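You operate a simulated robot arm through the tools that you are given. There is no shell and no other tool. Be economical: measure what you need, move in short steps, check, and stop when the job is done.

You run a simulated robot arm. Do the job below in one go: nothing can be reset, and whatever is moved stays where it is left.

## Task
Take the black panel and put it on the middle shelf of the high rack. Take the red block on the top of the small wooden table and put it away on the middle shelf of the high rack. Open the high rack drawer, fetch the purple block and set it in the inside of the high rack drawer, then shut the drawer. Put the 60 angle block from the top of the goods table on top of the black roll there and the 45 angle block on the top of the small blue table. Put the small blue box on the bottom shelf of the high rack. Stack the panel block marked "27" from the top of the steel bench on top of the panel block that says "29". Take the yellow jar and put it on top of the purple panel. Put the teal block from the top of the bead table on the shelf of the bead table. Take the short purple panel labelled "roof" from the top of the bead table and leave it on the middle shelf of the high rack. Do these in any order. Set down upright: black panel, angle block, small blue box, yellow jar.

The check looks at the end state, three seconds after you hand in, the way a careful person would. Anything else that was tipped, shoved, dropped, spilled or broken makes it a failure.

## Robot
A 7-joint arm with a vacuum gripper on a trunk, on a base that drives. Base frame: it is fixed to the floor where the robot stands at the start and does not move with it; the origin is under the middle of the robot, x ahead of it, y to its left, z up; the surface under the hand at the start is at about z = 0.76. Readings come in m, rad, newtons and seconds.
With the tool pointing down near the work surface it reaches from about 0.1 to 0.62 m from the robot's upright axis, wherever it stands. Its first joint turns from -1.204 to 3.002 rad. Places, roughly: angle block [-1.75, -2, 0.75]; black panel (4x10x8 cm) [0.5, 0.2, 0.8]; black roll (9x9x5 cm) [-1.6, -1.9, 0.8]; bottom shelf of the high rack [0.5, -1.8, 0.4]; high rack drawer [0.4, -2.1, 0.8]; inside of the high rack drawer [0.5, -2.1, 0.8]; middle shelf of the high rack [0.5, -1.8, 1]; panel block [-6.25, -4.75, 0.75]; purple block (8x5x4 cm) [0.3, -1.5, 1]; purple panel (30x22x6 cm) [-2.2, -1.9, 0.8]; red block (8x5x4 cm) [0.5, -0.2, 0.8]; shelf of the bead table [-4.5, -2.1, 0.3]; short purple panel [-4.25, -2, 0.75]; small blue box (7x6x6 cm) [-1.9, -2.1, 0.8]; teal block [-4.75, -2, 0.75]; top of the small blue table [-2.2, 0, 0.6]; yellow jar (8x8x15 cm) [-4.6, -2.3, 0.8]. Payload 1.06 kg.
Tool frame: the origin (TCP) lies in the middle of the cups' lips, and z points out of the cups. The gripper has 1 cup of 0.024 m across, covering 0.024 by 0.024 m (tool x, y); the bellows give 0.008 m. With the vacuum on, a cup seals on a smooth face that it is pressed against (1 to 4 N); it does not hold porous or soft things. The pull reaches 23 N.
Orientation is that of the tool frame in the base frame, as a unit quaternion [x, y, z, w]. With the cups facing straight down, the tool's x points along the base's -x, its y along +y and its z along -z.

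## Interface
- The arm moves only by the tool play_rows. Its argument "targets" is a list of rows, each a list of 6 numbers: the shift along the tool's x, y, z in units of 150 mm (1.0 is 150 mm), then the turn, a rotation vector about the tool's x, y, z in units of 120 degrees (1.0 is 120 degrees). In form: [[x, y, z, rx, ry, rz], ...]. A call has 1 to 12 rows; each row is the pose to reach, as a shift and turn from the pose commanded when the call began, along the tool's axes at that moment. "vacuum" is the vacuum: 1 switches it on, 0 off, set as the call begins (left out, the last holds). A call with a number of a shift or a turn outside -1 to 1 is refused whole. A row lasts 0.2 s, in which the tool goes at most 0.05 m and 0.15 rad; a call with a longer step from one row to the next is refused whole, and so is a gripper value outside its range. Where a pose cannot be reached the arm comes as near as it can. A force on the tool above 40 N (or 10 N above the force at the start of the call, whichever is more), or a blocked arm, ends the call early, and 0.2 s more pass. The pull builds up within a second once a cup has sealed. Time passes only in rows, and 0.2 s behind the last, so rows that repeat a pose give it time. The reply holds the time, the measured pose of the TCP, the force on the tool along the base axes and the pull of the vacuum, in the units named above and with some noise, with the torque about the TCP (base axes, N m) and any sound that the robot's microphone picked up.
- Cameras (640 x 400 px; columns grow to the right, rows downward): "scene" is now at [0.189, -0.0057, 1.1754]; the picture's right is [-0.06, -1.00, 0.00], its down [-0.41, 0.02, -0.91] and it looks along [0.91, -0.05, -0.41] (base axes); focal length 214 px, centre (320, 200). "wrist" rides on the gripper at [0.078, 0.019, -0.096] in the tool frame; the picture's right is [-0.23, 0.97, 0.00], its down [-0.71, -0.17, -0.68] and it looks along [-0.67, -0.16, 0.73] (tool axes); focal length 243 px, centre (320, 200). There is no depth. A picture from a camera that has moved, and an enlarged one, comes with that camera's place and axes in the base frame and with its lens.
- camera(camera): a new picture of that camera. It takes no simulated time.
- slide_trunk(by): slides the trunk up (or, below 0, down) by that many m; the arm and the scene camera ride with it, the base frame stays. It gives what a move gives, with no picture.
- steer(legs): drives the robot by 1 to 6 legs, each [ahead, left, turn to the left] in m, m and rad, along the robot's own axes; the way and the turn of a leg run together, so that a leg with both is an arc; at most 1.5 m and 3.142 rad a leg. The arm and the cameras ride along, it lands a little off, and it stops where it bumps. It gives what a move gives.
- pan_tilt(pan, tilt): turns the head with the scene camera to pan (to the left, within 1.396 rad either way) and tilt (down, from -0.506 to 1.204), counted from straight ahead of the robot. It gives what a move gives.
- zoom(camera, box): a new picture of the part [left, top, right, bottom] of that camera's present view, enlarged. It takes no simulated time.
- sign_off(): hands the job in; it is judged then, once.

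Work in short steps. Places have to be worked out from the pictures, the camera data and where the tool is seen: move nearer, look again, correct. Check each grasp and each placing, and mend what went wrong. You have 546 turns and 336 pictures in all, those below and enlarged ones among them. Switch the vacuum off and draw the arm clear of the work before you hand the job in, unless the task says otherwise; then end with one line.

The tools are called after "Request:" as name(argument=value, ...) on one line, values as JSON. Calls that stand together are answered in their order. play_rows: Moves the arm, as the interface text tells. Its arguments: {"type":"object","properties":{"targets":{"type":"array","items":{"type":"array","items":{"type":"number"}}},"vacuum":{"type":"number"}},"required":["targets"]} The other tools are called the same way: slide_trunk (by) slides the trunk up or down; steer (legs) drives the base; pan_tilt (pan, tilt) turns the head that bears the scene camera; camera (camera) takes a picture; zoom (camera, box) takes an enlarged picture of a part of a camera's view; sign_off () hands the job in.

At the start:

```text
t: 0.0
ee_pos: [0.3552, 0.0296, 1.0763]
orientation: [0.001, 1.0, -0.001, 0.001]
ft_force: [-0.8, 0.3, 0.2]
ft_torque: [0.02, 0.01, -0.03]
pull: 0.1
trunk travel left (down, up): [-0.325, 0.167]
robot x, y, heading: [0.0008, -0.0027, -0.001]
head pan, tilt: [-0.058, 0.419]
```

scene: 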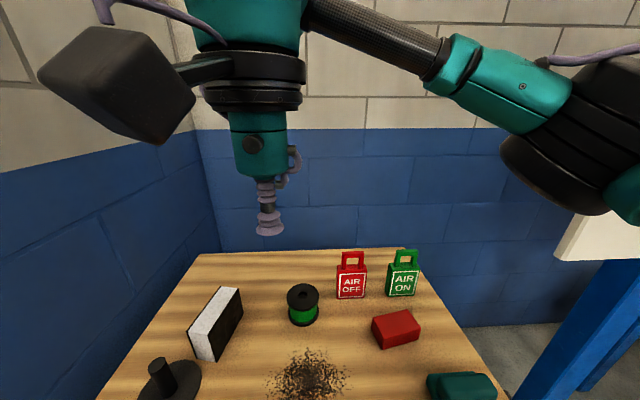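
wrist: 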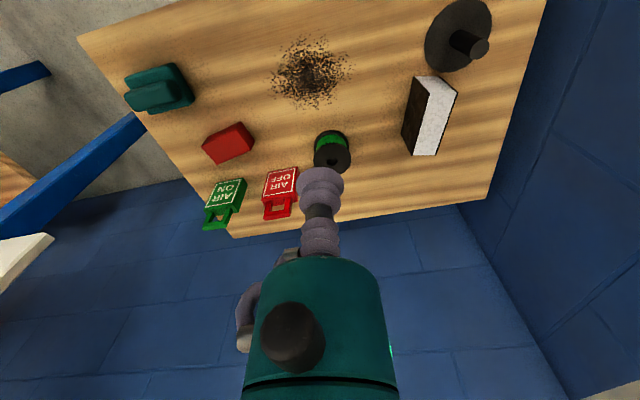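

I'll start by looking around: zoom on the table items, then pan the head toward the rack.

Request:
zoom(camera="scene", box=[120, 240, 500, 400])

Request:
pan_tilt(pan=-1.3, tilt=0.3)

Request:
camera(camera="scene")

```text
1.68 times, centred on (310, 320) of scene
camera zoom: at [0.189, -0.0057, 1.1754], right [-0.06, -1.0, 0.0], down [-0.41, 0.02, -0.91], along [0.91, -0.05, -0.41], focal length 361 px, centre (337, -2)
```

zoom: 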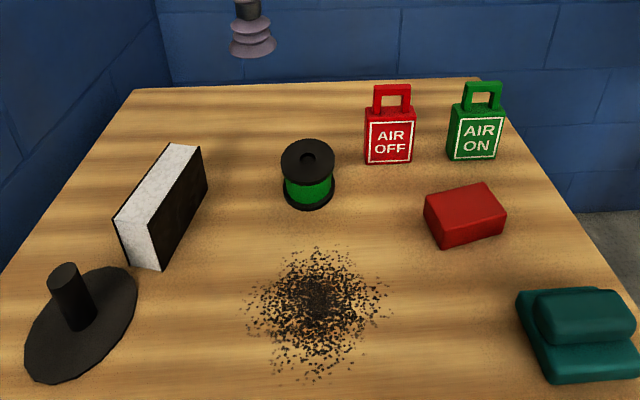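

```text
t: 1.4
ee_pos: [0.3535, 0.0283, 1.0761]
orientation: [0.001, 1.0, 0.0, 0.001]
ft_force: [-0.2, -0.3, -0.4]
ft_torque: [-0.03, 0.0, 0.0]
pull: 0.1
trunk travel left (down, up): [-0.325, 0.167]
robot x, y, heading: [-0.0011, -0.0013, 0.002]
head pan, tilt: [-1.3, 0.3]
```

```text
332 pictures are left
camera scene: at [0.1218, -0.0904, 1.1864], right [-0.96, -0.27, 0.0], down [-0.08, 0.28, -0.96], along [0.26, -0.92, -0.3], focal length 214 px, centre (320, 200)
```

scene: 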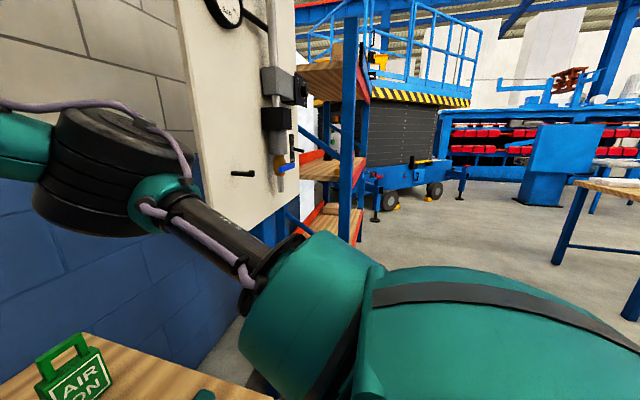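

The red block's top centre works out to about (0.45, -0.165, 0.80), so I'll move the tool over it in two moves and point the head back at the table.

Request:
play_rows(targets=[[-0.1, -0.2, 0.17, 0, 0, 0], [-0.2, -0.4, 0.34, 0, 0, 0], [-0.3, -0.6, 0.51, 0, 0, 0], [-0.4, -0.8, 0.68, 0, 0, 0], [-0.5, -0.95, 0.8, 0, 0, 0]], vacuum=0)

Request:
pan_tilt(pan=-0.1, tilt=0.6)

Request:
camera(camera="scene")

Request:
camera(camera="wrist")

```text
t: 2.6
ee_pos: [0.432, -0.1143, 0.9558]
orientation: [0.0, 1.0, 0.0, 0.001]
ft_force: [-0.2, 0.3, 0.0]
ft_torque: [-0.02, -0.01, -0.01]
pull: 0.0
trunk travel left (down, up): [-0.325, 0.167]
robot x, y, heading: [0.0005, 0.0013, 0.003]
head pan, tilt: [-1.3, 0.3]
```

```text
t: 4.0
ee_pos: [0.4321, -0.1141, 0.9558]
orientation: [0.0, 1.0, 0.0, 0.001]
ft_force: [-0.4, -0.2, -0.5]
ft_torque: [0.0, 0.01, 0.02]
pull: 0.1
trunk travel left (down, up): [-0.325, 0.167]
robot x, y, heading: [0.0027, 0.0019, 0.003]
head pan, tilt: [-0.099, 0.6]
```

```text
331 pictures are left
camera scene: at [0.1847, -0.0092, 1.1589], right [-0.1, -0.99, 0.0], down [-0.56, 0.06, -0.83], along [0.82, -0.08, -0.56], focal length 214 px, centre (320, 200)
```

scene: 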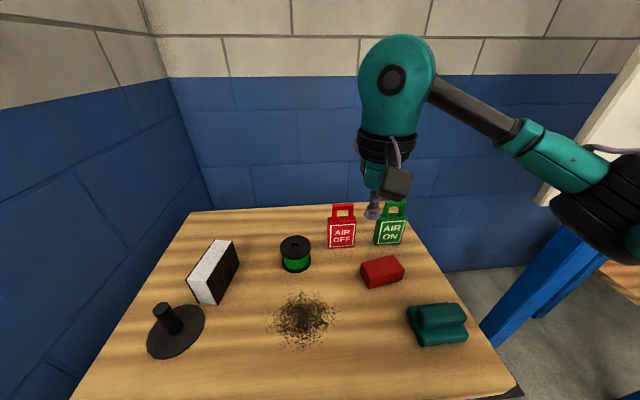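

```text
330 pictures are left
camera wrist: at [0.3526, -0.0956, 1.0517], right [0.24, 0.97, 0.0], down [0.71, -0.17, 0.69], along [0.67, -0.16, -0.73], focal length 243 px, centre (320, 200)
```

wrist: 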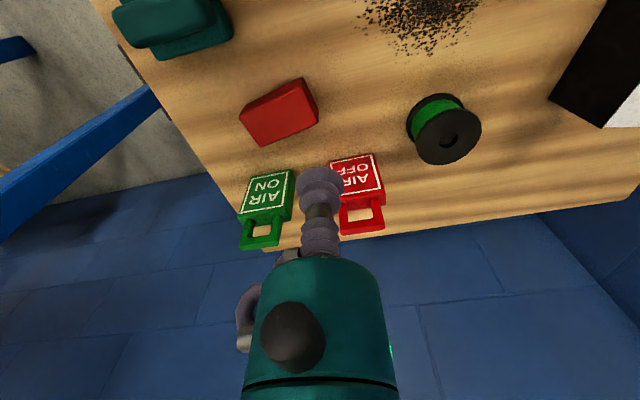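

Both views put the red block's top at (0.453, -0.163). I'll descend to just above it, then press down in small steps with the vacuum on.

Request:
play_rows(targets=[[-0.14, -0.327, 0.0, 0, 0, 0], [-0.14, -0.327, 0.3, 0, 0, 0], [-0.14, -0.327, 0.6, 0, 0, 0], [-0.14, -0.327, 0.9, 0, 0, 0], [-0.14, -0.327, 0.98, 0, 0, 0]], vacuum=1)

Request:
play_rows(targets=[[0, 0, 0.03, 0, 0, 0], [0, 0, 0.06, 0, 0, 0], [0, 0, 0.08, 0, 0, 0], [0, 0, 0.08, 0, 0, 0]])

Request:
camera(camera="wrist")

```text
refused: row 1 steps farther than a row can; nothing moved
```

```text
t: 5.0
ee_pos: [0.431, -0.1128, 0.9448]
orientation: [0.0, 1.0, 0.0, 0.002]
ft_force: [0.0, -0.6, -0.2]
ft_torque: [0.0, 0.02, 0.0]
pull: 0.1
trunk travel left (down, up): [-0.325, 0.167]
robot x, y, heading: [0.0014, 0.0011, 0.003]
head pan, tilt: [-0.099, 0.6]
```

```text
329 pictures are left
camera wrist: at [0.3518, -0.0947, 1.0397], right [0.24, 0.97, 0.0], down [0.71, -0.17, 0.69], along [0.67, -0.16, -0.73], focal length 243 px, centre (320, 200)
```

wrist: 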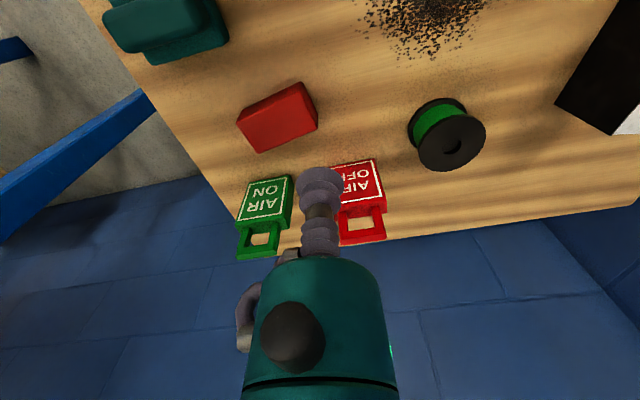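

The first call was refused because its step was too long, so the tool only dropped slightly. I'll redo it with shorter steps.

Request:
play_rows(targets=[[-0.07, -0.16, 0.1, 0, 0, 0], [-0.15, -0.333, 0.3, 0, 0, 0], [-0.15, -0.333, 0.55, 0, 0, 0], [-0.15, -0.333, 0.75, 0, 0, 0], [-0.15, -0.333, 0.85, 0, 0, 0]], vacuum=1)

Request:
camera(camera="wrist")

```text
t: 6.2
ee_pos: [0.452, -0.161, 0.8175]
orientation: [0.001, 1.0, 0.0, 0.001]
ft_force: [0.5, 0.5, -0.6]
ft_torque: [0.01, 0.04, -0.01]
pull: 0.0
trunk travel left (down, up): [-0.325, 0.167]
robot x, y, heading: [-0.0016, -0.0014, -0.002]
head pan, tilt: [-0.099, 0.6]
```

```text
328 pictures are left
camera wrist: at [0.3739, -0.1432, 0.9128], right [0.24, 0.97, 0.0], down [0.71, -0.17, 0.69], along [0.67, -0.16, -0.73], focal length 243 px, centre (320, 200)
```

wrist: 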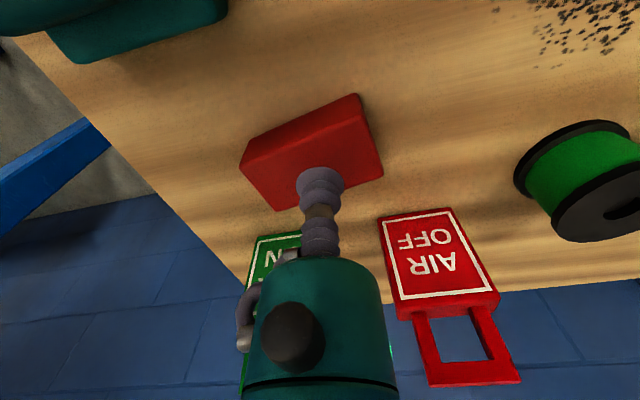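

The cup is centred over the block, so I'll press down slowly.

Request:
play_rows(targets=[[0, 0, 0.05, 0, 0, 0], [0, 0, 0.09, 0, 0, 0], [0, 0, 0.12, 0, 0, 0], [0, 0, 0.135, 0, 0, 0], [0, 0, 0.135, 0, 0, 0]])

```text
t: 7.4
ee_pos: [0.4533, -0.1634, 0.7958]
orientation: [0.001, 1.0, 0.0, 0.0]
ft_force: [0.7, -0.1, 0.1]
ft_torque: [0.03, 0.01, 0.02]
pull: 22.9
trunk travel left (down, up): [-0.325, 0.167]
robot x, y, heading: [-0.0001, -0.0058, -0.001]
head pan, tilt: [-0.099, 0.6]
```

The block is sealed (22.9 N pull). I'll lift it and pull in a bit, then back away from the table.

Request:
play_rows(targets=[[0, 0, -0.15, 0, 0, 0], [0, 0, -0.4, 0, 0, 0], [0, 0, -0.7, 0, 0, 0], [0.2, 0.1, -0.9, 0, 0, 0], [0.4, 0.3, -1, 0, 0, 0], [0.6, 0.5, -1, 0, 0, 0]])

Request:
steer(legs=[[-0.4, 0, 0]])

Request:
pan_tilt(pan=-1.1, tilt=0.3)

Request:
camera(camera="scene")

```text
t: 8.8
ee_pos: [0.3618, -0.085, 0.9489]
orientation: [0.001, 1.0, 0.0, 0.001]
ft_force: [0.4, 0.3, -1.5]
ft_torque: [0.0, -0.03, 0.06]
pull: 23.0
trunk travel left (down, up): [-0.325, 0.167]
robot x, y, heading: [-0.0009, 0.0017, 0.003]
head pan, tilt: [-0.099, 0.6]
```

```text
t: 11.3
ee_pos: [-0.0321, -0.0857, 0.9484]
orientation: [0.004, 1.0, 0.0, 0.001]
ft_force: [0.2, 0.5, -1.5]
ft_torque: [0.01, 0.01, -0.01]
pull: 23.0
trunk travel left (down, up): [-0.325, 0.167]
robot x, y, heading: [-0.3915, 0.0005, -0.005]
head pan, tilt: [-0.099, 0.6]
```

```text
t: 12.6
ee_pos: [-0.0308, -0.0853, 0.9482]
orientation: [0.004, 1.0, 0.0, -0.001]
ft_force: [0.2, 1.0, -1.4]
ft_torque: [0.01, 0.0, -0.04]
pull: 22.8
trunk travel left (down, up): [-0.325, 0.167]
robot x, y, heading: [-0.3911, 0.0036, -0.001]
head pan, tilt: [-1.1, 0.3]
```

```text
327 pictures are left
camera scene: at [-0.2538, -0.0833, 1.1863], right [-0.89, -0.45, 0.0], down [-0.13, 0.26, -0.96], along [0.43, -0.85, -0.3], focal length 214 px, centre (320, 200)
```

scene: 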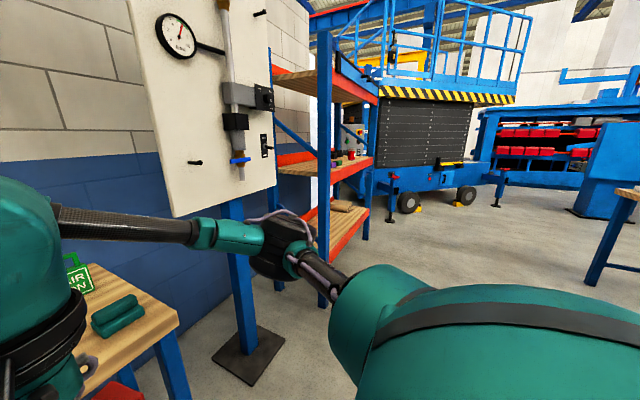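

There's a tool board on a stand between here and the rack, but the lane at x≈-0.39 is clear. I'll drive sideways to the rack.

Request:
steer(legs=[[-0.15, 0, 0], [0, -1.2, 0]])

Request:
pan_tilt(pan=-0.6, tilt=0.3)

Request:
camera(camera="scene")

```text
t: 24.5
ee_pos: [-0.1898, -1.3082, 0.9494]
orientation: [0.007, 1.0, 0.0, -0.001]
ft_force: [0.2, 0.9, -1.2]
ft_torque: [0.01, 0.01, 0.01]
pull: 23.1
trunk travel left (down, up): [-0.325, 0.167]
robot x, y, heading: [-0.5469, -1.2153, -0.013]
head pan, tilt: [-1.1, 0.3]
```

```text
t: 25.4
ee_pos: [-0.1911, -1.3074, 0.9482]
orientation: [0.007, 1.0, 0.0, 0.0]
ft_force: [0.3, -0.1, -2.1]
ft_torque: [0.05, 0.01, 0.02]
pull: 23.2
trunk travel left (down, up): [-0.325, 0.167]
robot x, y, heading: [-0.5545, -1.2177, -0.014]
head pan, tilt: [-0.6, 0.3]
```

```text
326 pictures are left
camera scene: at [-0.3773, -1.2731, 1.1864], right [-0.58, -0.82, 0.0], down [-0.24, 0.17, -0.96], along [0.78, -0.55, -0.3], focal length 214 px, centre (320, 200)
```

scene: 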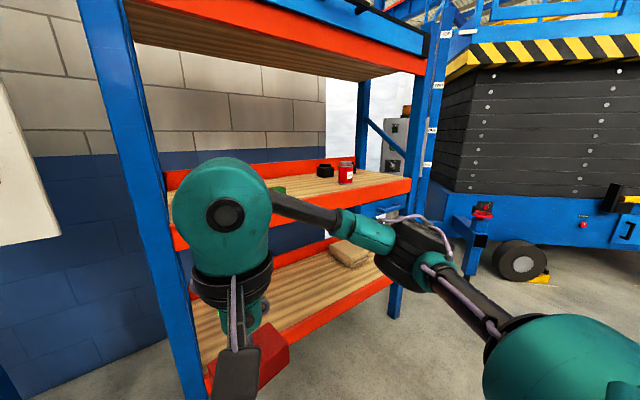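

The rack has a wide gap above the middle shelf. I'll drive on until I'm in front of it and look again.

Request:
steer(legs=[[0, -0.6, 0.014]])

Request:
pan_tilt(pan=0.2, tilt=0.25)

Request:
camera(camera="scene")

Request:
pan_tilt(pan=-0.4, tilt=0.25)

Request:
camera(camera="scene")

```text
t: 31.1
ee_pos: [-0.1988, -1.9079, 0.9494]
orientation: [0.009, 1.0, 0.0, -0.001]
ft_force: [0.5, 0.0, -1.4]
ft_torque: [0.04, 0.01, 0.03]
pull: 23.2
trunk travel left (down, up): [-0.325, 0.167]
robot x, y, heading: [-0.5641, -1.8176, -0.016]
head pan, tilt: [-0.6, 0.3]
```

```text
t: 32.3
ee_pos: [-0.199, -1.9088, 0.9489]
orientation: [0.009, 1.0, 0.0, 0.001]
ft_force: [-0.1, -0.5, -1.7]
ft_torque: [-0.01, -0.04, -0.01]
pull: 23.0
trunk travel left (down, up): [-0.325, 0.167]
robot x, y, heading: [-0.5651, -1.8162, -0.013]
head pan, tilt: [0.201, 0.25]
```

```text
325 pictures are left
camera scene: at [-0.3708, -1.8021, 1.1911], right [0.18, -0.98, 0.0], down [-0.24, -0.05, -0.97], along [0.95, 0.18, -0.25], focal length 214 px, centre (320, 200)
```

scene: 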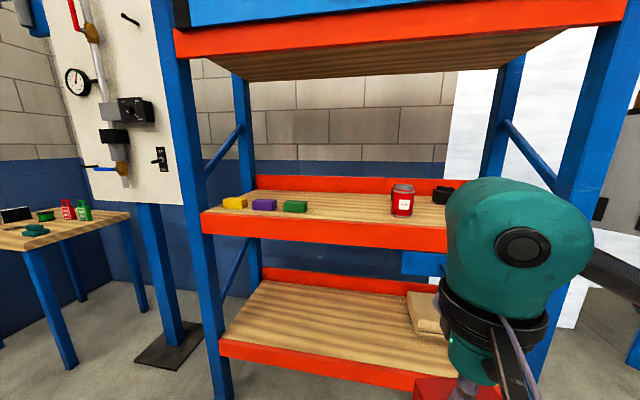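

```text
t: 33.3
ee_pos: [-0.1984, -1.9091, 0.9496]
orientation: [0.009, 1.0, 0.001, 0.0]
ft_force: [0.1, 1.8, -1.2]
ft_torque: [-0.01, 0.0, -0.02]
pull: 22.7
trunk travel left (down, up): [-0.325, 0.167]
robot x, y, heading: [-0.5599, -1.8177, -0.016]
head pan, tilt: [-0.4, 0.25]
```

```text
324 pictures are left
camera scene: at [-0.3772, -1.8568, 1.1911], right [-0.4, -0.92, 0.0], down [-0.23, 0.1, -0.97], along [0.89, -0.39, -0.25], focal length 214 px, centre (320, 200)
```

scene: 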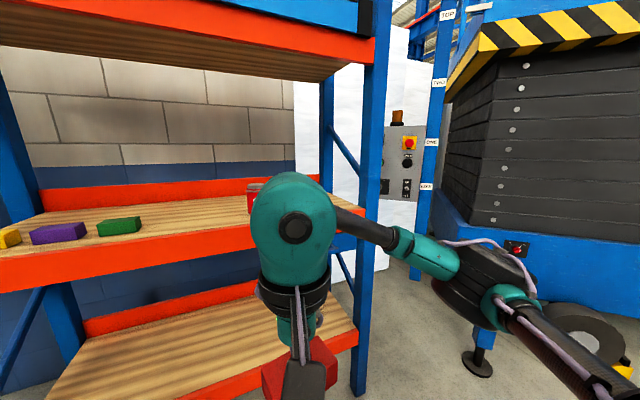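

The middle shelf looks to be at z≈1.0 with its front edge at x≈0.15-0.19, and the upper beam is at about 1.40. The purple block sits on the left between the yellow and green ones. I'll raise the trunk and move closer to measure better.

Request:
slide_trunk(by=0.15)

Request:
steer(legs=[[0.15, 0, 0.015]])

Request:
pan_tilt(pan=0.15, tilt=0.5)

Request:
camera(camera="scene")

Request:
camera(camera="wrist")

```text
t: 35.0
ee_pos: [-0.1987, -1.9093, 1.098]
orientation: [0.008, 1.0, 0.0, 0.001]
ft_force: [-0.3, 0.4, -1.3]
ft_torque: [0.01, 0.02, 0.04]
pull: 23.4
trunk travel left (down, up): [-0.475, 0.017]
robot x, y, heading: [-0.5578, -1.8192, -0.018]
head pan, tilt: [-0.4, 0.25]
```

```text
t: 36.4
ee_pos: [-0.0475, -1.9034, 1.0987]
orientation: [0.001, 1.0, 0.001, 0.0]
ft_force: [-0.1, 0.1, -1.1]
ft_torque: [0.02, -0.01, 0.03]
pull: 23.5
trunk travel left (down, up): [-0.475, 0.017]
robot x, y, heading: [-0.4085, -1.8188, -0.003]
head pan, tilt: [-0.4, 0.25]
```

```text
t: 37.4
ee_pos: [-0.0483, -1.9036, 1.0985]
orientation: [0.001, 1.0, 0.0, 0.001]
ft_force: [-0.1, -1.3, -1.3]
ft_torque: [0.02, 0.01, 0.0]
pull: 23.4
trunk travel left (down, up): [-0.475, 0.017]
robot x, y, heading: [-0.4076, -1.8163, -0.0]
head pan, tilt: [0.15, 0.499]
```

```text
323 pictures are left
camera scene: at [-0.2986, -1.8053, 1.3337], right [0.15, -0.99, 0.0], down [-0.47, -0.07, -0.88], along [0.87, 0.13, -0.48], focal length 214 px, centre (320, 200)
```

scene: 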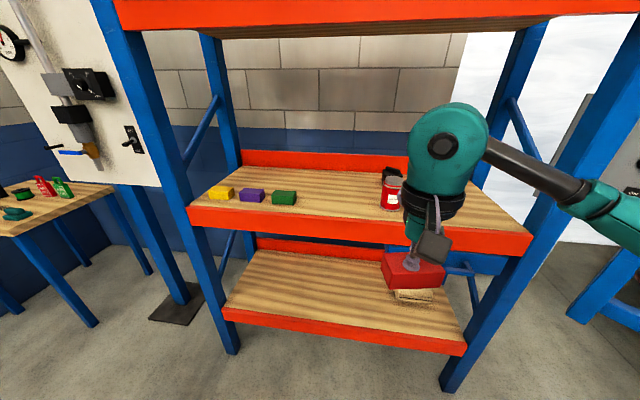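

```text
322 pictures are left
camera wrist: at [-0.1275, -1.8858, 1.194], right [0.24, 0.97, 0.0], down [0.71, -0.17, 0.69], along [0.67, -0.16, -0.73], focal length 243 px, centre (320, 200)
```

wrist: 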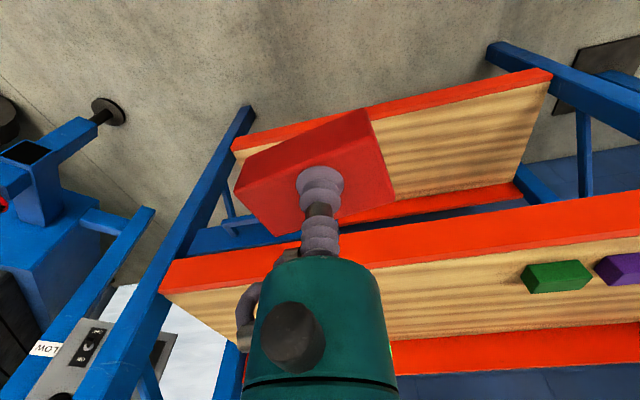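

Triangulating, the middle shelf's front edge is at x≈0.24, its top at z≈0.97, and it spans y from -1.28 to -2.32. There's free space between the green block and the red jar. I'll drive closer so the block can go in around (0.36, -1.73).

Request:
steer(legs=[[0.13, 0.17, 0]])

Request:
camera(camera="scene")

Request:
camera(camera="wrist")

```text
t: 39.5
ee_pos: [0.0797, -1.7319, 1.0999]
orientation: [-0.001, 1.0, 0.0, 0.0]
ft_force: [-0.1, 0.1, -0.9]
ft_torque: [-0.02, 0.0, -0.03]
pull: 22.4
trunk travel left (down, up): [-0.475, 0.017]
robot x, y, heading: [-0.2846, -1.645, 0.006]
head pan, tilt: [0.15, 0.499]
```

```text
321 pictures are left
camera scene: at [-0.172, -1.6336, 1.3336], right [0.15, -0.99, 0.0], down [-0.47, -0.07, -0.88], along [0.87, 0.13, -0.48], focal length 214 px, centre (320, 200)
```

scene: 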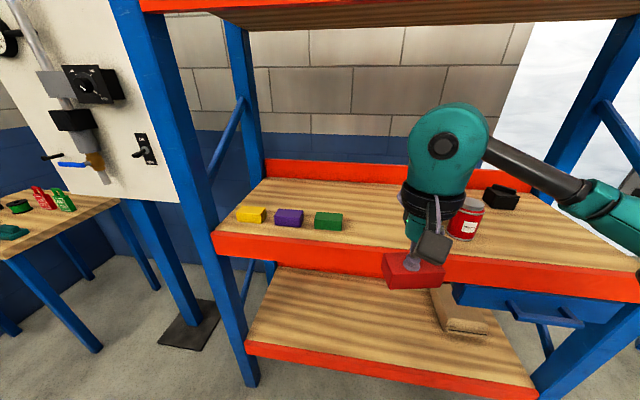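

```text
320 pictures are left
camera wrist: at [-0.0005, -1.7136, 1.194], right [0.23, 0.97, 0.0], down [0.71, -0.17, 0.69], along [0.67, -0.16, -0.73], focal length 243 px, centre (320, 200)
```

wrist: 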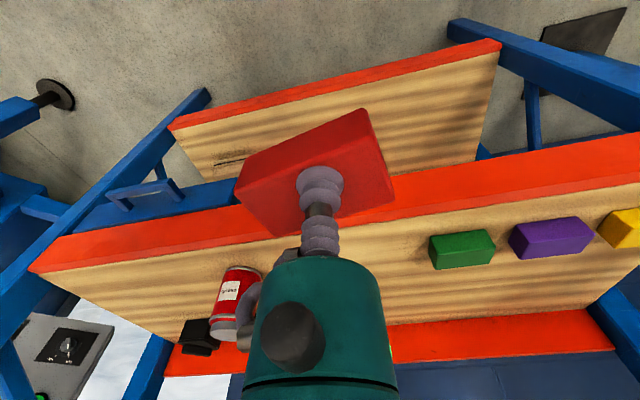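

The drawer is visible on the right, under the middle shelf. I'll move ahead 0.07 m, then extend the arm over the shelf.

Request:
steer(legs=[[0.07, 0, 0]])

Request:
play_rows(targets=[[-0.25, 0, 0, 0, 0, 0], [-0.5, 0, 0, 0, 0, 0], [-0.75, 0, 0, 0, 0, 0], [-1, 0, 0, 0, 0, 0]])

Request:
camera(camera="scene")

Request:
camera(camera="wrist")

```text
t: 40.5
ee_pos: [0.1486, -1.732, 1.099]
orientation: [-0.001, 1.0, 0.0, 0.0]
ft_force: [0.7, 0.2, -1.0]
ft_torque: [0.03, 0.02, 0.02]
pull: 22.5
trunk travel left (down, up): [-0.475, 0.017]
robot x, y, heading: [-0.2167, -1.6476, 0.002]
head pan, tilt: [0.15, 0.499]
```

```text
t: 41.5
ee_pos: [0.2977, -1.7338, 1.0997]
orientation: [-0.001, 1.0, 0.0, 0.0]
ft_force: [-0.2, -0.4, -1.5]
ft_torque: [0.0, 0.04, 0.0]
pull: 23.1
trunk travel left (down, up): [-0.475, 0.017]
robot x, y, heading: [-0.2126, -1.6451, -0.003]
head pan, tilt: [0.15, 0.499]
```

```text
319 pictures are left
camera scene: at [-0.1029, -1.6336, 1.3336], right [0.15, -0.99, 0.0], down [-0.47, -0.07, -0.88], along [0.87, 0.13, -0.48], focal length 214 px, centre (320, 200)
```

scene: 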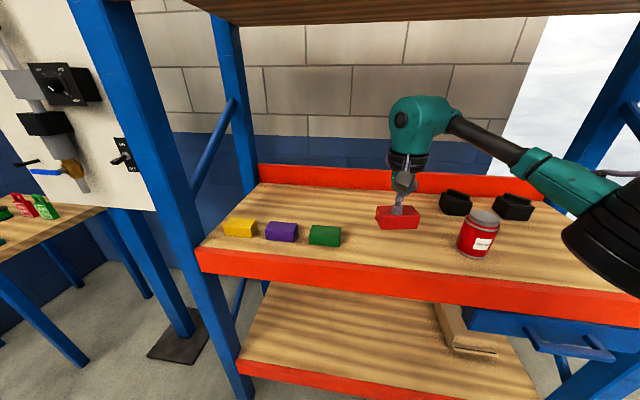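

```text
318 pictures are left
camera wrist: at [0.2181, -1.7155, 1.1945], right [0.23, 0.97, 0.0], down [0.71, -0.17, 0.69], along [0.67, -0.16, -0.73], focal length 243 px, centre (320, 200)
```

wrist: 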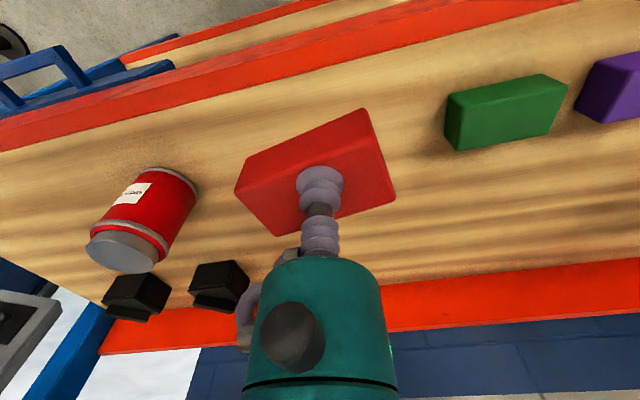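

The area under the red block is clear. I'll lower it in careful increments, with the shelf expected near z≈0.95-0.97.

Request:
play_rows(targets=[[-0.13, 0, 0.15, 0, 0, 0], [-0.2, 0, 0.3, 0, 0, 0], [-0.2, 0, 0.5, 0, 0, 0], [-0.2, 0, 0.58, 0, 0, 0]])

Request:
play_rows(targets=[[0, 0, 0.03, 0, 0, 0], [0, 0, 0.06, 0, 0, 0], [0, 0, 0.09, 0, 0, 0]])

Request:
camera(camera="scene")

```text
t: 42.5
ee_pos: [0.3265, -1.7337, 1.0115]
orientation: [0.0, 1.0, 0.0, 0.001]
ft_force: [0.3, 0.0, -0.6]
ft_torque: [0.0, 0.01, -0.03]
pull: 22.9
trunk travel left (down, up): [-0.475, 0.017]
robot x, y, heading: [-0.216, -1.6482, 0.002]
head pan, tilt: [0.15, 0.499]
```

```text
t: 43.3
ee_pos: [0.3264, -1.7332, 0.9988]
orientation: [0.0, 1.0, 0.0, 0.0]
ft_force: [0.1, 0.6, -1.4]
ft_torque: [0.0, 0.02, 0.0]
pull: 22.6
trunk travel left (down, up): [-0.475, 0.017]
robot x, y, heading: [-0.2137, -1.6472, -0.0]
head pan, tilt: [0.15, 0.499]
```

```text
317 pictures are left
camera scene: at [-0.1032, -1.6339, 1.3336], right [0.15, -0.99, 0.0], down [-0.47, -0.07, -0.88], along [0.87, 0.13, -0.48], focal length 214 px, centre (320, 200)
```

scene: 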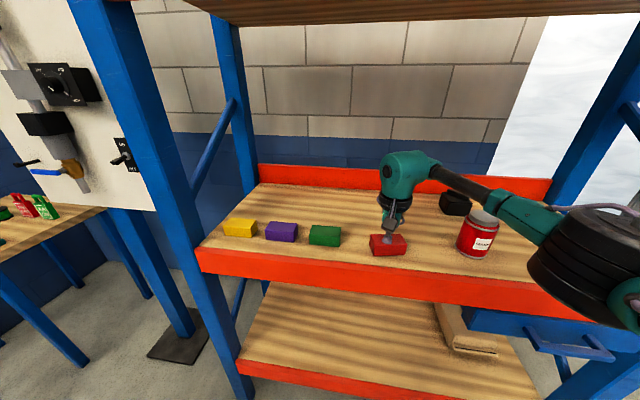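

Not in contact yet. I'll keep lowering in small steps and watch the force.

Request:
play_rows(targets=[[0, 0, 0.02, 0, 0, 0], [0, 0, 0.04, 0, 0, 0], [0, 0, 0.06, 0, 0, 0]])

Request:
zoom(camera="scene", box=[300, 170, 520, 310])

```text
t: 44.1
ee_pos: [0.3273, -1.7307, 0.9925]
orientation: [0.001, 1.0, 0.0, 0.002]
ft_force: [0.0, -4.0, 19.0]
ft_torque: [-0.05, 0.0, -0.03]
pull: 22.6
trunk travel left (down, up): [-0.475, 0.017]
robot x, y, heading: [-0.2115, -1.6472, -0.0]
head pan, tilt: [0.15, 0.499]
```

```text
2.86 times, centred on (410, 240) of scene
camera zoom: at [-0.1051, -1.6342, 1.3341], right [0.15, -0.99, 0.0], down [-0.47, -0.07, -0.88], along [0.87, 0.13, -0.48], focal length 613 px, centre (63, 86)
```

zoom: 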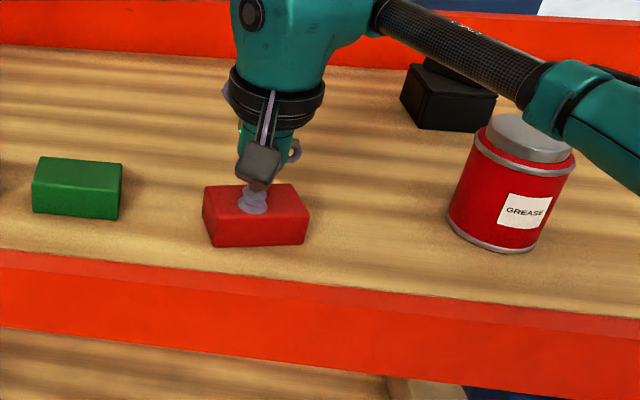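

Contact at z=0.9925, so the shelf top is at about 0.953. I'll release, wait and retract upward.

Request:
play_rows(targets=[[0, 0, -0.02, 0, 0, 0], [0, 0, -0.02, 0, 0, 0], [0, 0, -0.02, 0, 0, 0], [0, 0, -0.02, 0, 0, 0], [0, 0, -0.02, 0, 0, 0]], vacuum=0)

Request:
play_rows(targets=[[0, 0, -0.1, 0, 0, 0], [0, 0, -0.3, 0, 0, 0], [0, 0, -0.5, 0, 0, 0], [0, 0, -0.7, 0, 0, 0]])

Request:
camera(camera="wrist")

Request:
camera(camera="scene")

```text
t: 45.3
ee_pos: [0.3264, -1.7306, 0.9913]
orientation: [-0.002, 1.0, 0.0, 0.001]
ft_force: [-2.3, -1.3, 1.5]
ft_torque: [0.03, -0.01, 0.02]
pull: 0.1
trunk travel left (down, up): [-0.475, 0.017]
robot x, y, heading: [-0.2138, -1.6462, 0.003]
head pan, tilt: [0.15, 0.499]
```

```text
t: 46.3
ee_pos: [0.3291, -1.7321, 1.0987]
orientation: [-0.001, 1.0, 0.0, 0.0]
ft_force: [0.0, -0.8, 0.3]
ft_torque: [-0.02, -0.04, 0.0]
pull: 0.0
trunk travel left (down, up): [-0.475, 0.017]
robot x, y, heading: [-0.2147, -1.6477, -0.0]
head pan, tilt: [0.15, 0.499]
```

```text
315 pictures are left
camera wrist: at [0.2503, -1.7136, 1.1935], right [0.23, 0.97, 0.0], down [0.71, -0.17, 0.69], along [0.67, -0.16, -0.73], focal length 243 px, centre (320, 200)
```

wrist: 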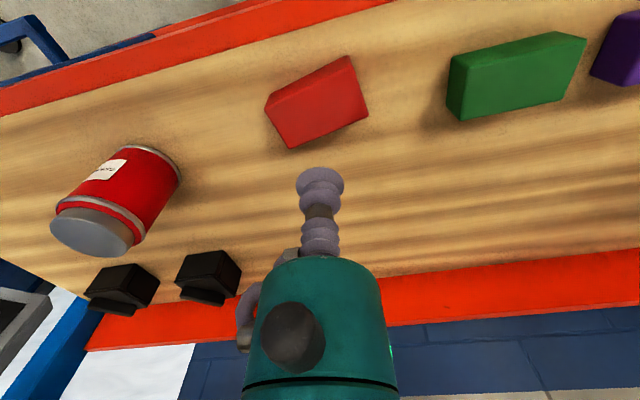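

```text
314 pictures are left
camera scene: at [-0.1035, -1.6337, 1.3337], right [0.15, -0.99, 0.0], down [-0.47, -0.07, -0.88], along [0.87, 0.13, -0.48], focal length 214 px, centre (320, 200)
```

scene: 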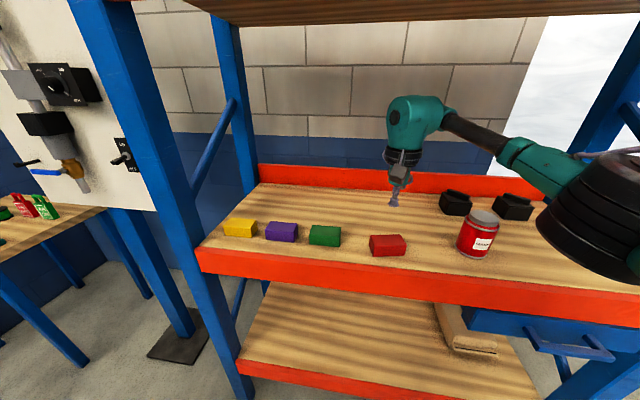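

The red block is on the shelf. Next is the drawer: I'll retract, back off, shift right and inspect it.

Request:
play_rows(targets=[[0.25, 0, 0, 0, 0, 0], [0.5, 0, 0, 0, 0, 0], [0.75, 0, 0, 0, 0, 0], [1, 0, 0, 0, 0, 0]])

Request:
steer(legs=[[-0.3, 0, 0], [0, -0.3, 0]])

Request:
pan_tilt(pan=-0.1, tilt=0.5)

Request:
camera(camera="scene")

```text
t: 47.3
ee_pos: [0.1779, -1.7303, 1.0959]
orientation: [0.0, 1.0, -0.001, 0.001]
ft_force: [-0.5, -0.3, 0.0]
ft_torque: [0.01, -0.03, 0.02]
pull: 0.0
trunk travel left (down, up): [-0.475, 0.017]
robot x, y, heading: [-0.21, -1.6479, 0.004]
head pan, tilt: [0.15, 0.499]
```

```text
t: 52.2
ee_pos: [-0.127, -2.0357, 1.096]
orientation: [0.001, 1.0, 0.0, 0.001]
ft_force: [0.2, 0.4, 0.1]
ft_torque: [-0.02, 0.02, 0.02]
pull: 0.2
trunk travel left (down, up): [-0.475, 0.017]
robot x, y, heading: [-0.5206, -1.9512, -0.003]
head pan, tilt: [0.15, 0.499]
```

```text
t: 53.0
ee_pos: [-0.1277, -2.0355, 1.0961]
orientation: [0.0, 1.0, 0.0, 0.0]
ft_force: [0.6, 0.7, 0.1]
ft_torque: [-0.03, -0.05, -0.03]
pull: 0.1
trunk travel left (down, up): [-0.475, 0.017]
robot x, y, heading: [-0.5211, -1.9514, -0.001]
head pan, tilt: [-0.099, 0.499]
```

```text
313 pictures are left
camera scene: at [-0.4087, -1.9602, 1.3337], right [-0.1, -0.99, 0.0], down [-0.48, 0.05, -0.88], along [0.87, -0.09, -0.48], focal length 214 px, centre (320, 200)
```

scene: 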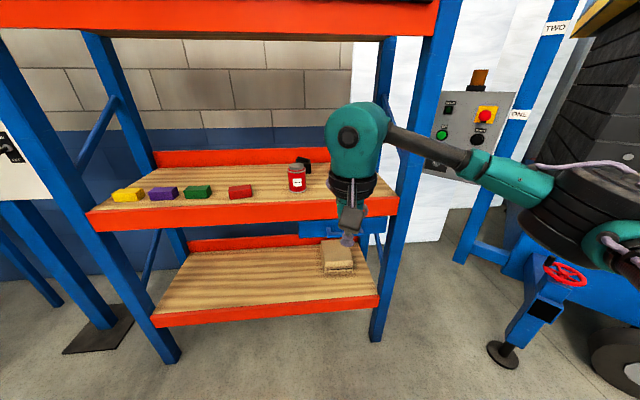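

The arm blocks my view of the drawer. I'll lower the trunk and look at it from a lower height and closer in.

Request:
slide_trunk(by=-0.25)

Request:
play_rows(targets=[[0, 0.25, 0, 0, 0, 0], [0, 0.5, 0, 0, 0, 0], [0, 0.75, 0, 0, 0, 0], [0, 1, 0, 0, 0, 0]])

Request:
pan_tilt(pan=-0.25, tilt=0.35)

Request:
camera(camera="scene")

Request:
camera(camera="wrist")

```text
t: 55.6
ee_pos: [-0.1267, -2.0356, 0.8462]
orientation: [0.001, 1.0, 0.0, 0.001]
ft_force: [-1.2, -0.5, 0.7]
ft_torque: [0.0, 0.01, -0.02]
pull: 0.0
trunk travel left (down, up): [-0.225, 0.267]
robot x, y, heading: [-0.5202, -1.9534, 0.001]
head pan, tilt: [-0.099, 0.499]
```

```text
t: 56.6
ee_pos: [-0.1271, -1.8839, 0.8461]
orientation: [0.002, 1.0, 0.0, 0.001]
ft_force: [-0.4, -0.9, 0.5]
ft_torque: [0.01, 0.0, 0.0]
pull: 0.1
trunk travel left (down, up): [-0.225, 0.267]
robot x, y, heading: [-0.5197, -1.955, -0.002]
head pan, tilt: [-0.099, 0.499]
```

```text
t: 57.3
ee_pos: [-0.1291, -1.885, 0.847]
orientation: [0.001, 1.0, 0.001, 0.001]
ft_force: [0.7, 0.3, 0.4]
ft_torque: [0.0, 0.01, 0.01]
pull: 0.1
trunk travel left (down, up): [-0.225, 0.267]
robot x, y, heading: [-0.5213, -1.9478, -0.0]
head pan, tilt: [-0.25, 0.351]
```

```text
312 pictures are left
camera scene: at [-0.3111, -1.9743, 1.0836], right [-0.25, -0.97, 0.0], down [-0.33, 0.09, -0.94], along [0.91, -0.23, -0.34], focal length 214 px, centre (320, 200)
```

scene: 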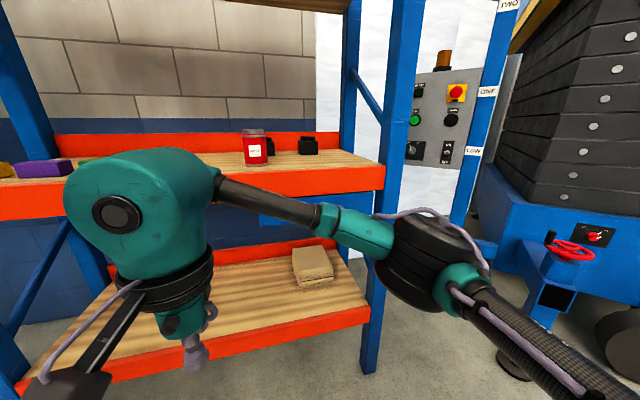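

```text
311 pictures are left
camera wrist: at [-0.2071, -1.8669, 0.9419], right [0.24, 0.97, 0.0], down [0.71, -0.17, 0.69], along [0.67, -0.16, -0.73], focal length 243 px, centre (320, 200)
```

wrist: 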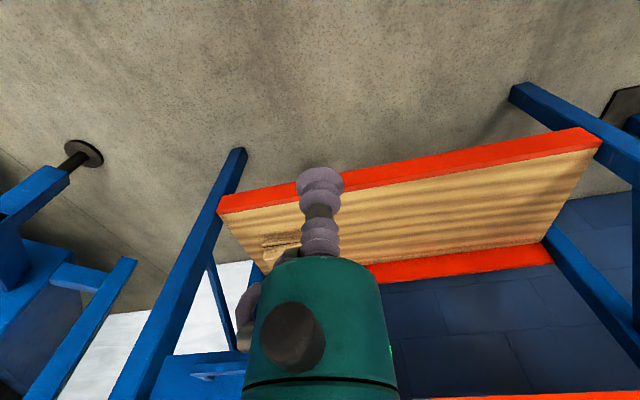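

The drawer is hidden behind my forearm. To push and pull it I need the tool horizontal facing +x, so I'll pitch the tool forward 90° in this open space while extending a little.

Request:
play_rows(targets=[[-0.05, 0, 0, 0, -0.0625, 0], [-0.1, 0, 0, 0, -0.125, 0], [-0.15, 0, 0, 0, -0.1875, 0], [-0.2, 0, 0, 0, -0.25, 0], [-0.25, 0, 0, 0, -0.3125, 0], [-0.3, 0, 0, 0, -0.375, 0], [-0.35, 0, 0, 0, -0.4375, 0], [-0.4, 0, 0, 0, -0.5, 0], [-0.45, 0, 0, 0, -0.5625, 0], [-0.5, 0, 0, 0, -0.625, 0], [-0.55, 0, 0, 0, -0.6875, 0], [-0.6, 0, 0, 0, -0.75, 0]])

Request:
camera(camera="scene")

Request:
camera(camera="wrist")

```text
t: 59.9
ee_pos: [-0.0374, -1.8835, 0.8461]
orientation: [0.0, 0.706, 0.0, 0.708]
ft_force: [0.3, 0.0, 0.4]
ft_torque: [0.01, 0.0, 0.02]
pull: 0.0
trunk travel left (down, up): [-0.225, 0.267]
robot x, y, heading: [-0.5221, -1.9508, 0.003]
head pan, tilt: [-0.25, 0.351]
```

```text
310 pictures are left
camera scene: at [-0.3111, -1.9743, 1.0836], right [-0.25, -0.97, 0.0], down [-0.33, 0.09, -0.94], along [0.91, -0.23, -0.34], focal length 214 px, centre (320, 200)
```

scene: 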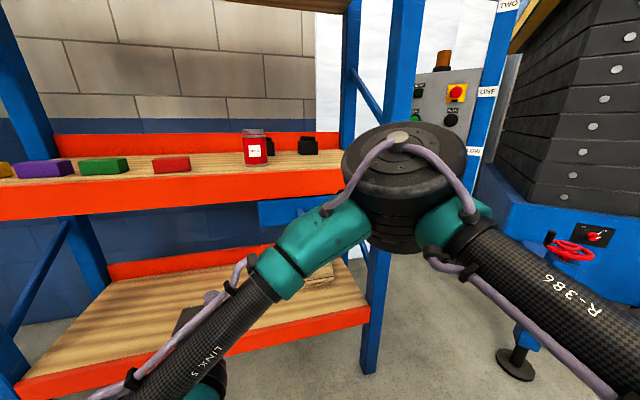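

```text
309 pictures are left
camera wrist: at [-0.1337, -1.8659, 0.7669], right [0.0, 0.97, 0.24], down [-0.69, -0.17, 0.71], along [0.73, -0.16, 0.67], focal length 243 px, centre (320, 200)
```

wrist: 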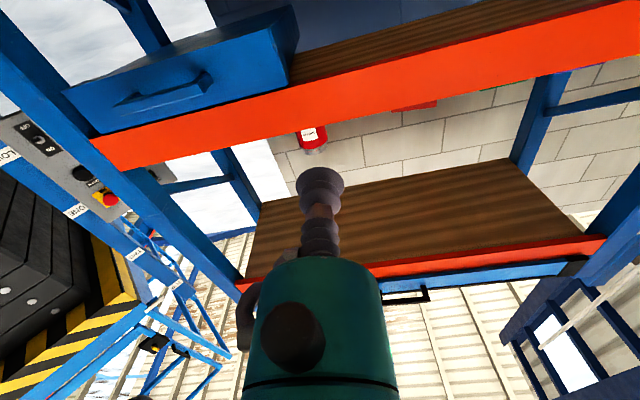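

From below I can see the drawer front clearly: y from about -1.94 to -2.28, z from 0.81 to 0.87, with the handle between y -2.04 and -2.19. The flat area left of the handle suits suction. I'll drive 0.1 m ahead and align at y≈-1.985.

Request:
steer(legs=[[0.1, 0, 0]])

Request:
play_rows(targets=[[0.02, -0.2, 0, 0, 0, 0], [0.04, -0.4, 0, 0, 0, 0], [0.04, -0.65, 0, 0, 0, 0]])

Request:
camera(camera="wrist")

Request:
pan_tilt(pan=0.0, tilt=0.5)

Request:
camera(camera="scene")

```text
t: 61.0
ee_pos: [0.0641, -1.8839, 0.8467]
orientation: [0.0, 0.707, 0.0, 0.707]
ft_force: [0.9, 0.6, -0.1]
ft_torque: [-0.04, 0.01, -0.01]
pull: 0.0
trunk travel left (down, up): [-0.225, 0.267]
robot x, y, heading: [-0.422, -1.9481, 0.001]
head pan, tilt: [-0.25, 0.351]
```

```text
t: 61.8
ee_pos: [0.066, -1.9827, 0.838]
orientation: [0.001, 0.707, -0.001, 0.707]
ft_force: [0.3, -0.3, 0.1]
ft_torque: [0.01, -0.03, -0.01]
pull: 0.0
trunk travel left (down, up): [-0.225, 0.267]
robot x, y, heading: [-0.4167, -1.9498, -0.001]
head pan, tilt: [-0.25, 0.351]
```

```text
308 pictures are left
camera wrist: at [-0.0303, -1.9634, 0.7594], right [0.0, 0.97, 0.24], down [-0.69, -0.17, 0.71], along [0.73, -0.16, 0.67], focal length 243 px, centre (320, 200)
```

wrist: 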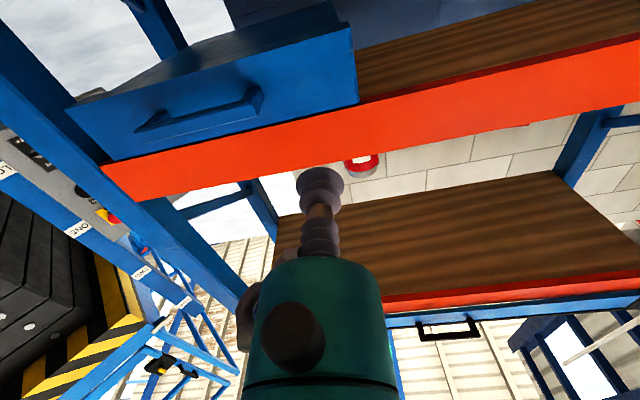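

```text
t: 62.6
ee_pos: [0.0659, -1.9806, 0.8369]
orientation: [0.0, 0.707, 0.0, 0.707]
ft_force: [0.1, -0.2, -0.5]
ft_torque: [0.0, 0.0, 0.0]
pull: 0.1
trunk travel left (down, up): [-0.225, 0.267]
robot x, y, heading: [-0.4174, -1.9506, 0.0]
head pan, tilt: [0.0, 0.499]
```

```text
307 pictures are left
camera scene: at [-0.2078, -1.9512, 1.07], right [0.0, -1.0, 0.0], down [-0.48, 0.0, -0.88], along [0.88, 0.0, -0.48], focal length 214 px, centre (320, 200)
```

scene: 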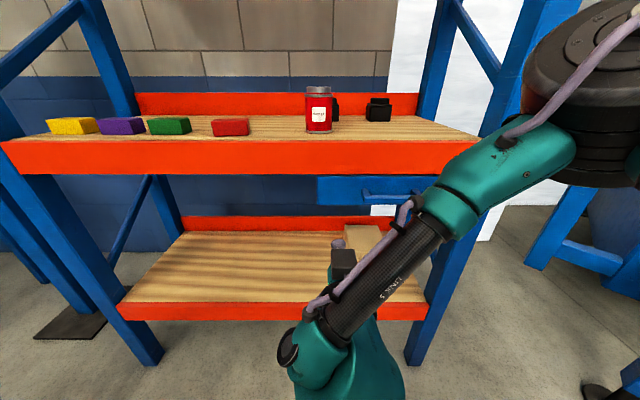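

Triangulating the drawer's left edge gives a face at x≈0.30, z 0.81-0.89, left end y≈-1.945. I'll approach to x≈0.27 first.

Request:
play_rows(targets=[[-0.04, -0.02, 0.25, 0, 0, 0], [-0.08, -0.03, 0.5, 0, 0, 0], [-0.08, -0.03, 0.75, 0, 0, 0], [-0.08, -0.03, 1, 0, 0, 0]], vacuum=1)

Request:
play_rows(targets=[[0, 0, 0.2, 0, 0, 0], [0, 0, 0.3, 0, 0, 0]])

Request:
camera(camera="wrist")

```text
t: 63.6
ee_pos: [0.2173, -1.9856, 0.8497]
orientation: [0.001, 0.707, 0.001, 0.708]
ft_force: [0.1, -0.2, 0.3]
ft_torque: [0.02, -0.01, 0.0]
pull: 0.1
trunk travel left (down, up): [-0.225, 0.267]
robot x, y, heading: [-0.417, -1.9513, 0.004]
head pan, tilt: [0.0, 0.499]
```

```text
t: 64.2
ee_pos: [0.2588, -1.9863, 0.8515]
orientation: [-0.001, 0.708, 0.001, 0.707]
ft_force: [-15.1, -1.5, -2.2]
ft_torque: [0.04, -0.04, -0.01]
pull: 23.1
trunk travel left (down, up): [-0.225, 0.267]
robot x, y, heading: [-0.4163, -1.9499, -0.004]
head pan, tilt: [0.0, 0.499]
```

```text
306 pictures are left
camera wrist: at [0.1622, -1.9669, 0.773], right [0.0, 0.97, 0.24], down [-0.68, -0.17, 0.71], along [0.73, -0.16, 0.66], focal length 243 px, centre (320, 200)
```

wrist: 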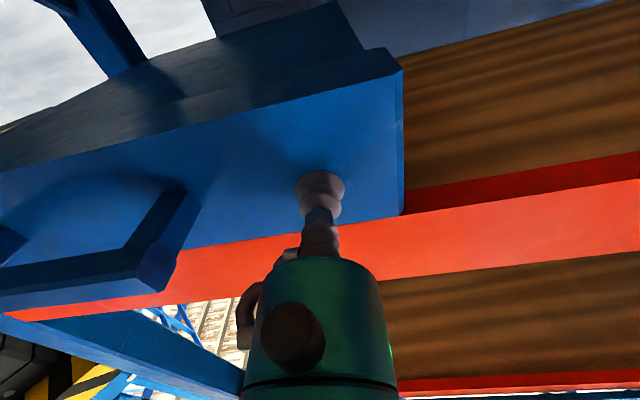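

The cup sealed on the drawer face at x≈0.26. I'll pull the drawer out slowly.

Request:
play_rows(targets=[[0, 0, -0.05, 0, 0, 0], [0, 0, -0.1, 0, 0, 0], [0, 0, -0.15, 0, 0, 0], [0, 0, -0.2, 0, 0, 0], [0, 0, -0.27, 0, 0, 0], [0, 0, -0.34, 0, 0, 0], [0, 0, -0.41, 0, 0, 0], [0, 0, -0.48, 0, 0, 0], [0, 0, -0.55, 0, 0, 0], [0, 0, -0.62, 0, 0, 0]])

Request:
camera(camera="wrist")

```text
t: 66.4
ee_pos: [0.1669, -1.9851, 0.8517]
orientation: [0.0, 0.707, 0.0, 0.708]
ft_force: [-0.4, 2.6, 0.3]
ft_torque: [-0.15, 0.0, 0.0]
pull: 22.4
trunk travel left (down, up): [-0.225, 0.267]
robot x, y, heading: [-0.4176, -1.9483, -0.001]
head pan, tilt: [0.0, 0.499]
```

```text
305 pictures are left
camera wrist: at [0.0705, -1.9675, 0.773], right [0.0, 0.97, 0.24], down [-0.69, -0.17, 0.71], along [0.73, -0.16, 0.67], focal length 243 px, centre (320, 200)
```

wrist: 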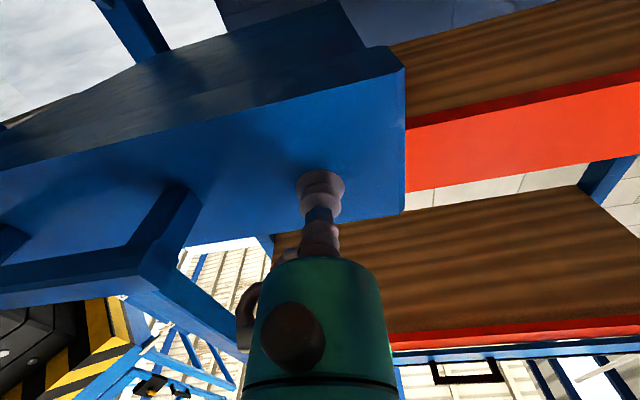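

The drawer is sliding out freely. I'll pull another 0.12 m.

Request:
play_rows(targets=[[0, 0, -0.07, 0, 0, 0], [0, 0, -0.14, 0, 0, 0], [0, 0, -0.21, 0, 0, 0], [0, 0, -0.28, 0, 0, 0], [0, 0, -0.35, 0, 0, 0], [0, 0, -0.42, 0, 0, 0], [0, 0, -0.49, 0, 0, 0], [0, 0, -0.56, 0, 0, 0], [0, 0, -0.63, 0, 0, 0], [0, 0, -0.7, 0, 0, 0], [0, 0, -0.76, 0, 0, 0], [0, 0, -0.82, 0, 0, 0]])

Request:
camera(camera="scene")

```text
t: 69.0
ee_pos: [0.0447, -1.9858, 0.852]
orientation: [0.0, 0.707, 0.0, 0.707]
ft_force: [-0.4, -1.1, 3.3]
ft_torque: [0.09, 0.03, -0.03]
pull: 22.8
trunk travel left (down, up): [-0.225, 0.267]
robot x, y, heading: [-0.4186, -1.9536, 0.003]
head pan, tilt: [0.0, 0.499]
```

```text
304 pictures are left
camera scene: at [-0.208, -1.9511, 1.07], right [0.0, -1.0, 0.0], down [-0.48, 0.0, -0.88], along [0.88, 0.0, -0.48], focal length 214 px, centre (320, 200)
```

scene: 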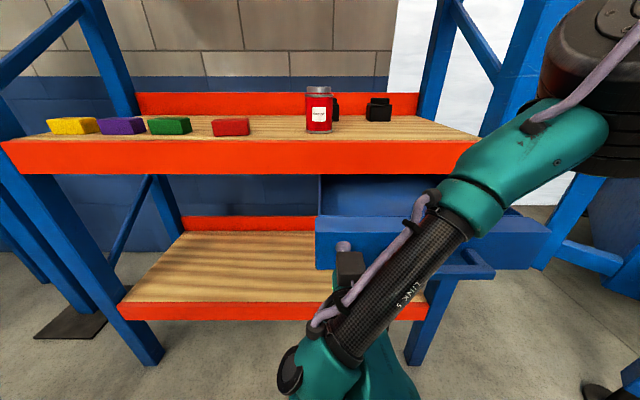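

The drawer is open by about 0.21 m. I'll release and back the tool off.

Request:
play_rows(targets=[[0, 0, 0, 0, 0, 0], [0, 0, 0, 0, 0, 0], [0, 0, 0, 0, 0, 0], [0, 0, 0, 0, 0, 0], [0, 0, 0, 0, 0, 0]], vacuum=0)

Request:
play_rows(targets=[[0, 0, -0.05, 0, 0, 0], [0, 0, -0.15, 0, 0, 0], [0, 0, -0.35, 0, 0, 0], [0, 0, -0.5, 0, 0, 0]])

Request:
camera(camera="scene")

```text
t: 70.2
ee_pos: [0.0447, -1.9856, 0.8524]
orientation: [0.0, 0.707, 0.0, 0.707]
ft_force: [-0.8, 1.1, -0.5]
ft_torque: [0.03, 0.01, -0.01]
pull: 0.0
trunk travel left (down, up): [-0.225, 0.267]
robot x, y, heading: [-0.4185, -1.951, -0.005]
head pan, tilt: [0.0, 0.499]
```

```text
t: 71.2
ee_pos: [-0.029, -1.9876, 0.8508]
orientation: [0.001, 0.707, -0.001, 0.707]
ft_force: [0.0, -0.1, 0.0]
ft_torque: [-0.01, 0.02, 0.02]
pull: 0.1
trunk travel left (down, up): [-0.225, 0.267]
robot x, y, heading: [-0.4172, -1.9535, -0.001]
head pan, tilt: [0.0, 0.499]
```

```text
303 pictures are left
camera scene: at [-0.2079, -1.951, 1.07], right [0.0, -1.0, 0.0], down [-0.48, 0.0, -0.88], along [0.88, 0.0, -0.48], focal length 214 px, centre (320, 200)
```

scene: 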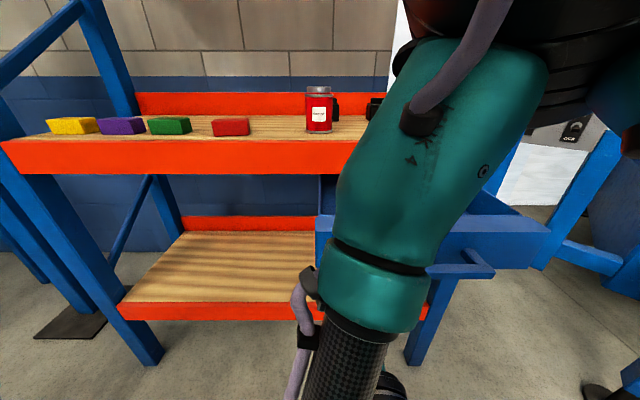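

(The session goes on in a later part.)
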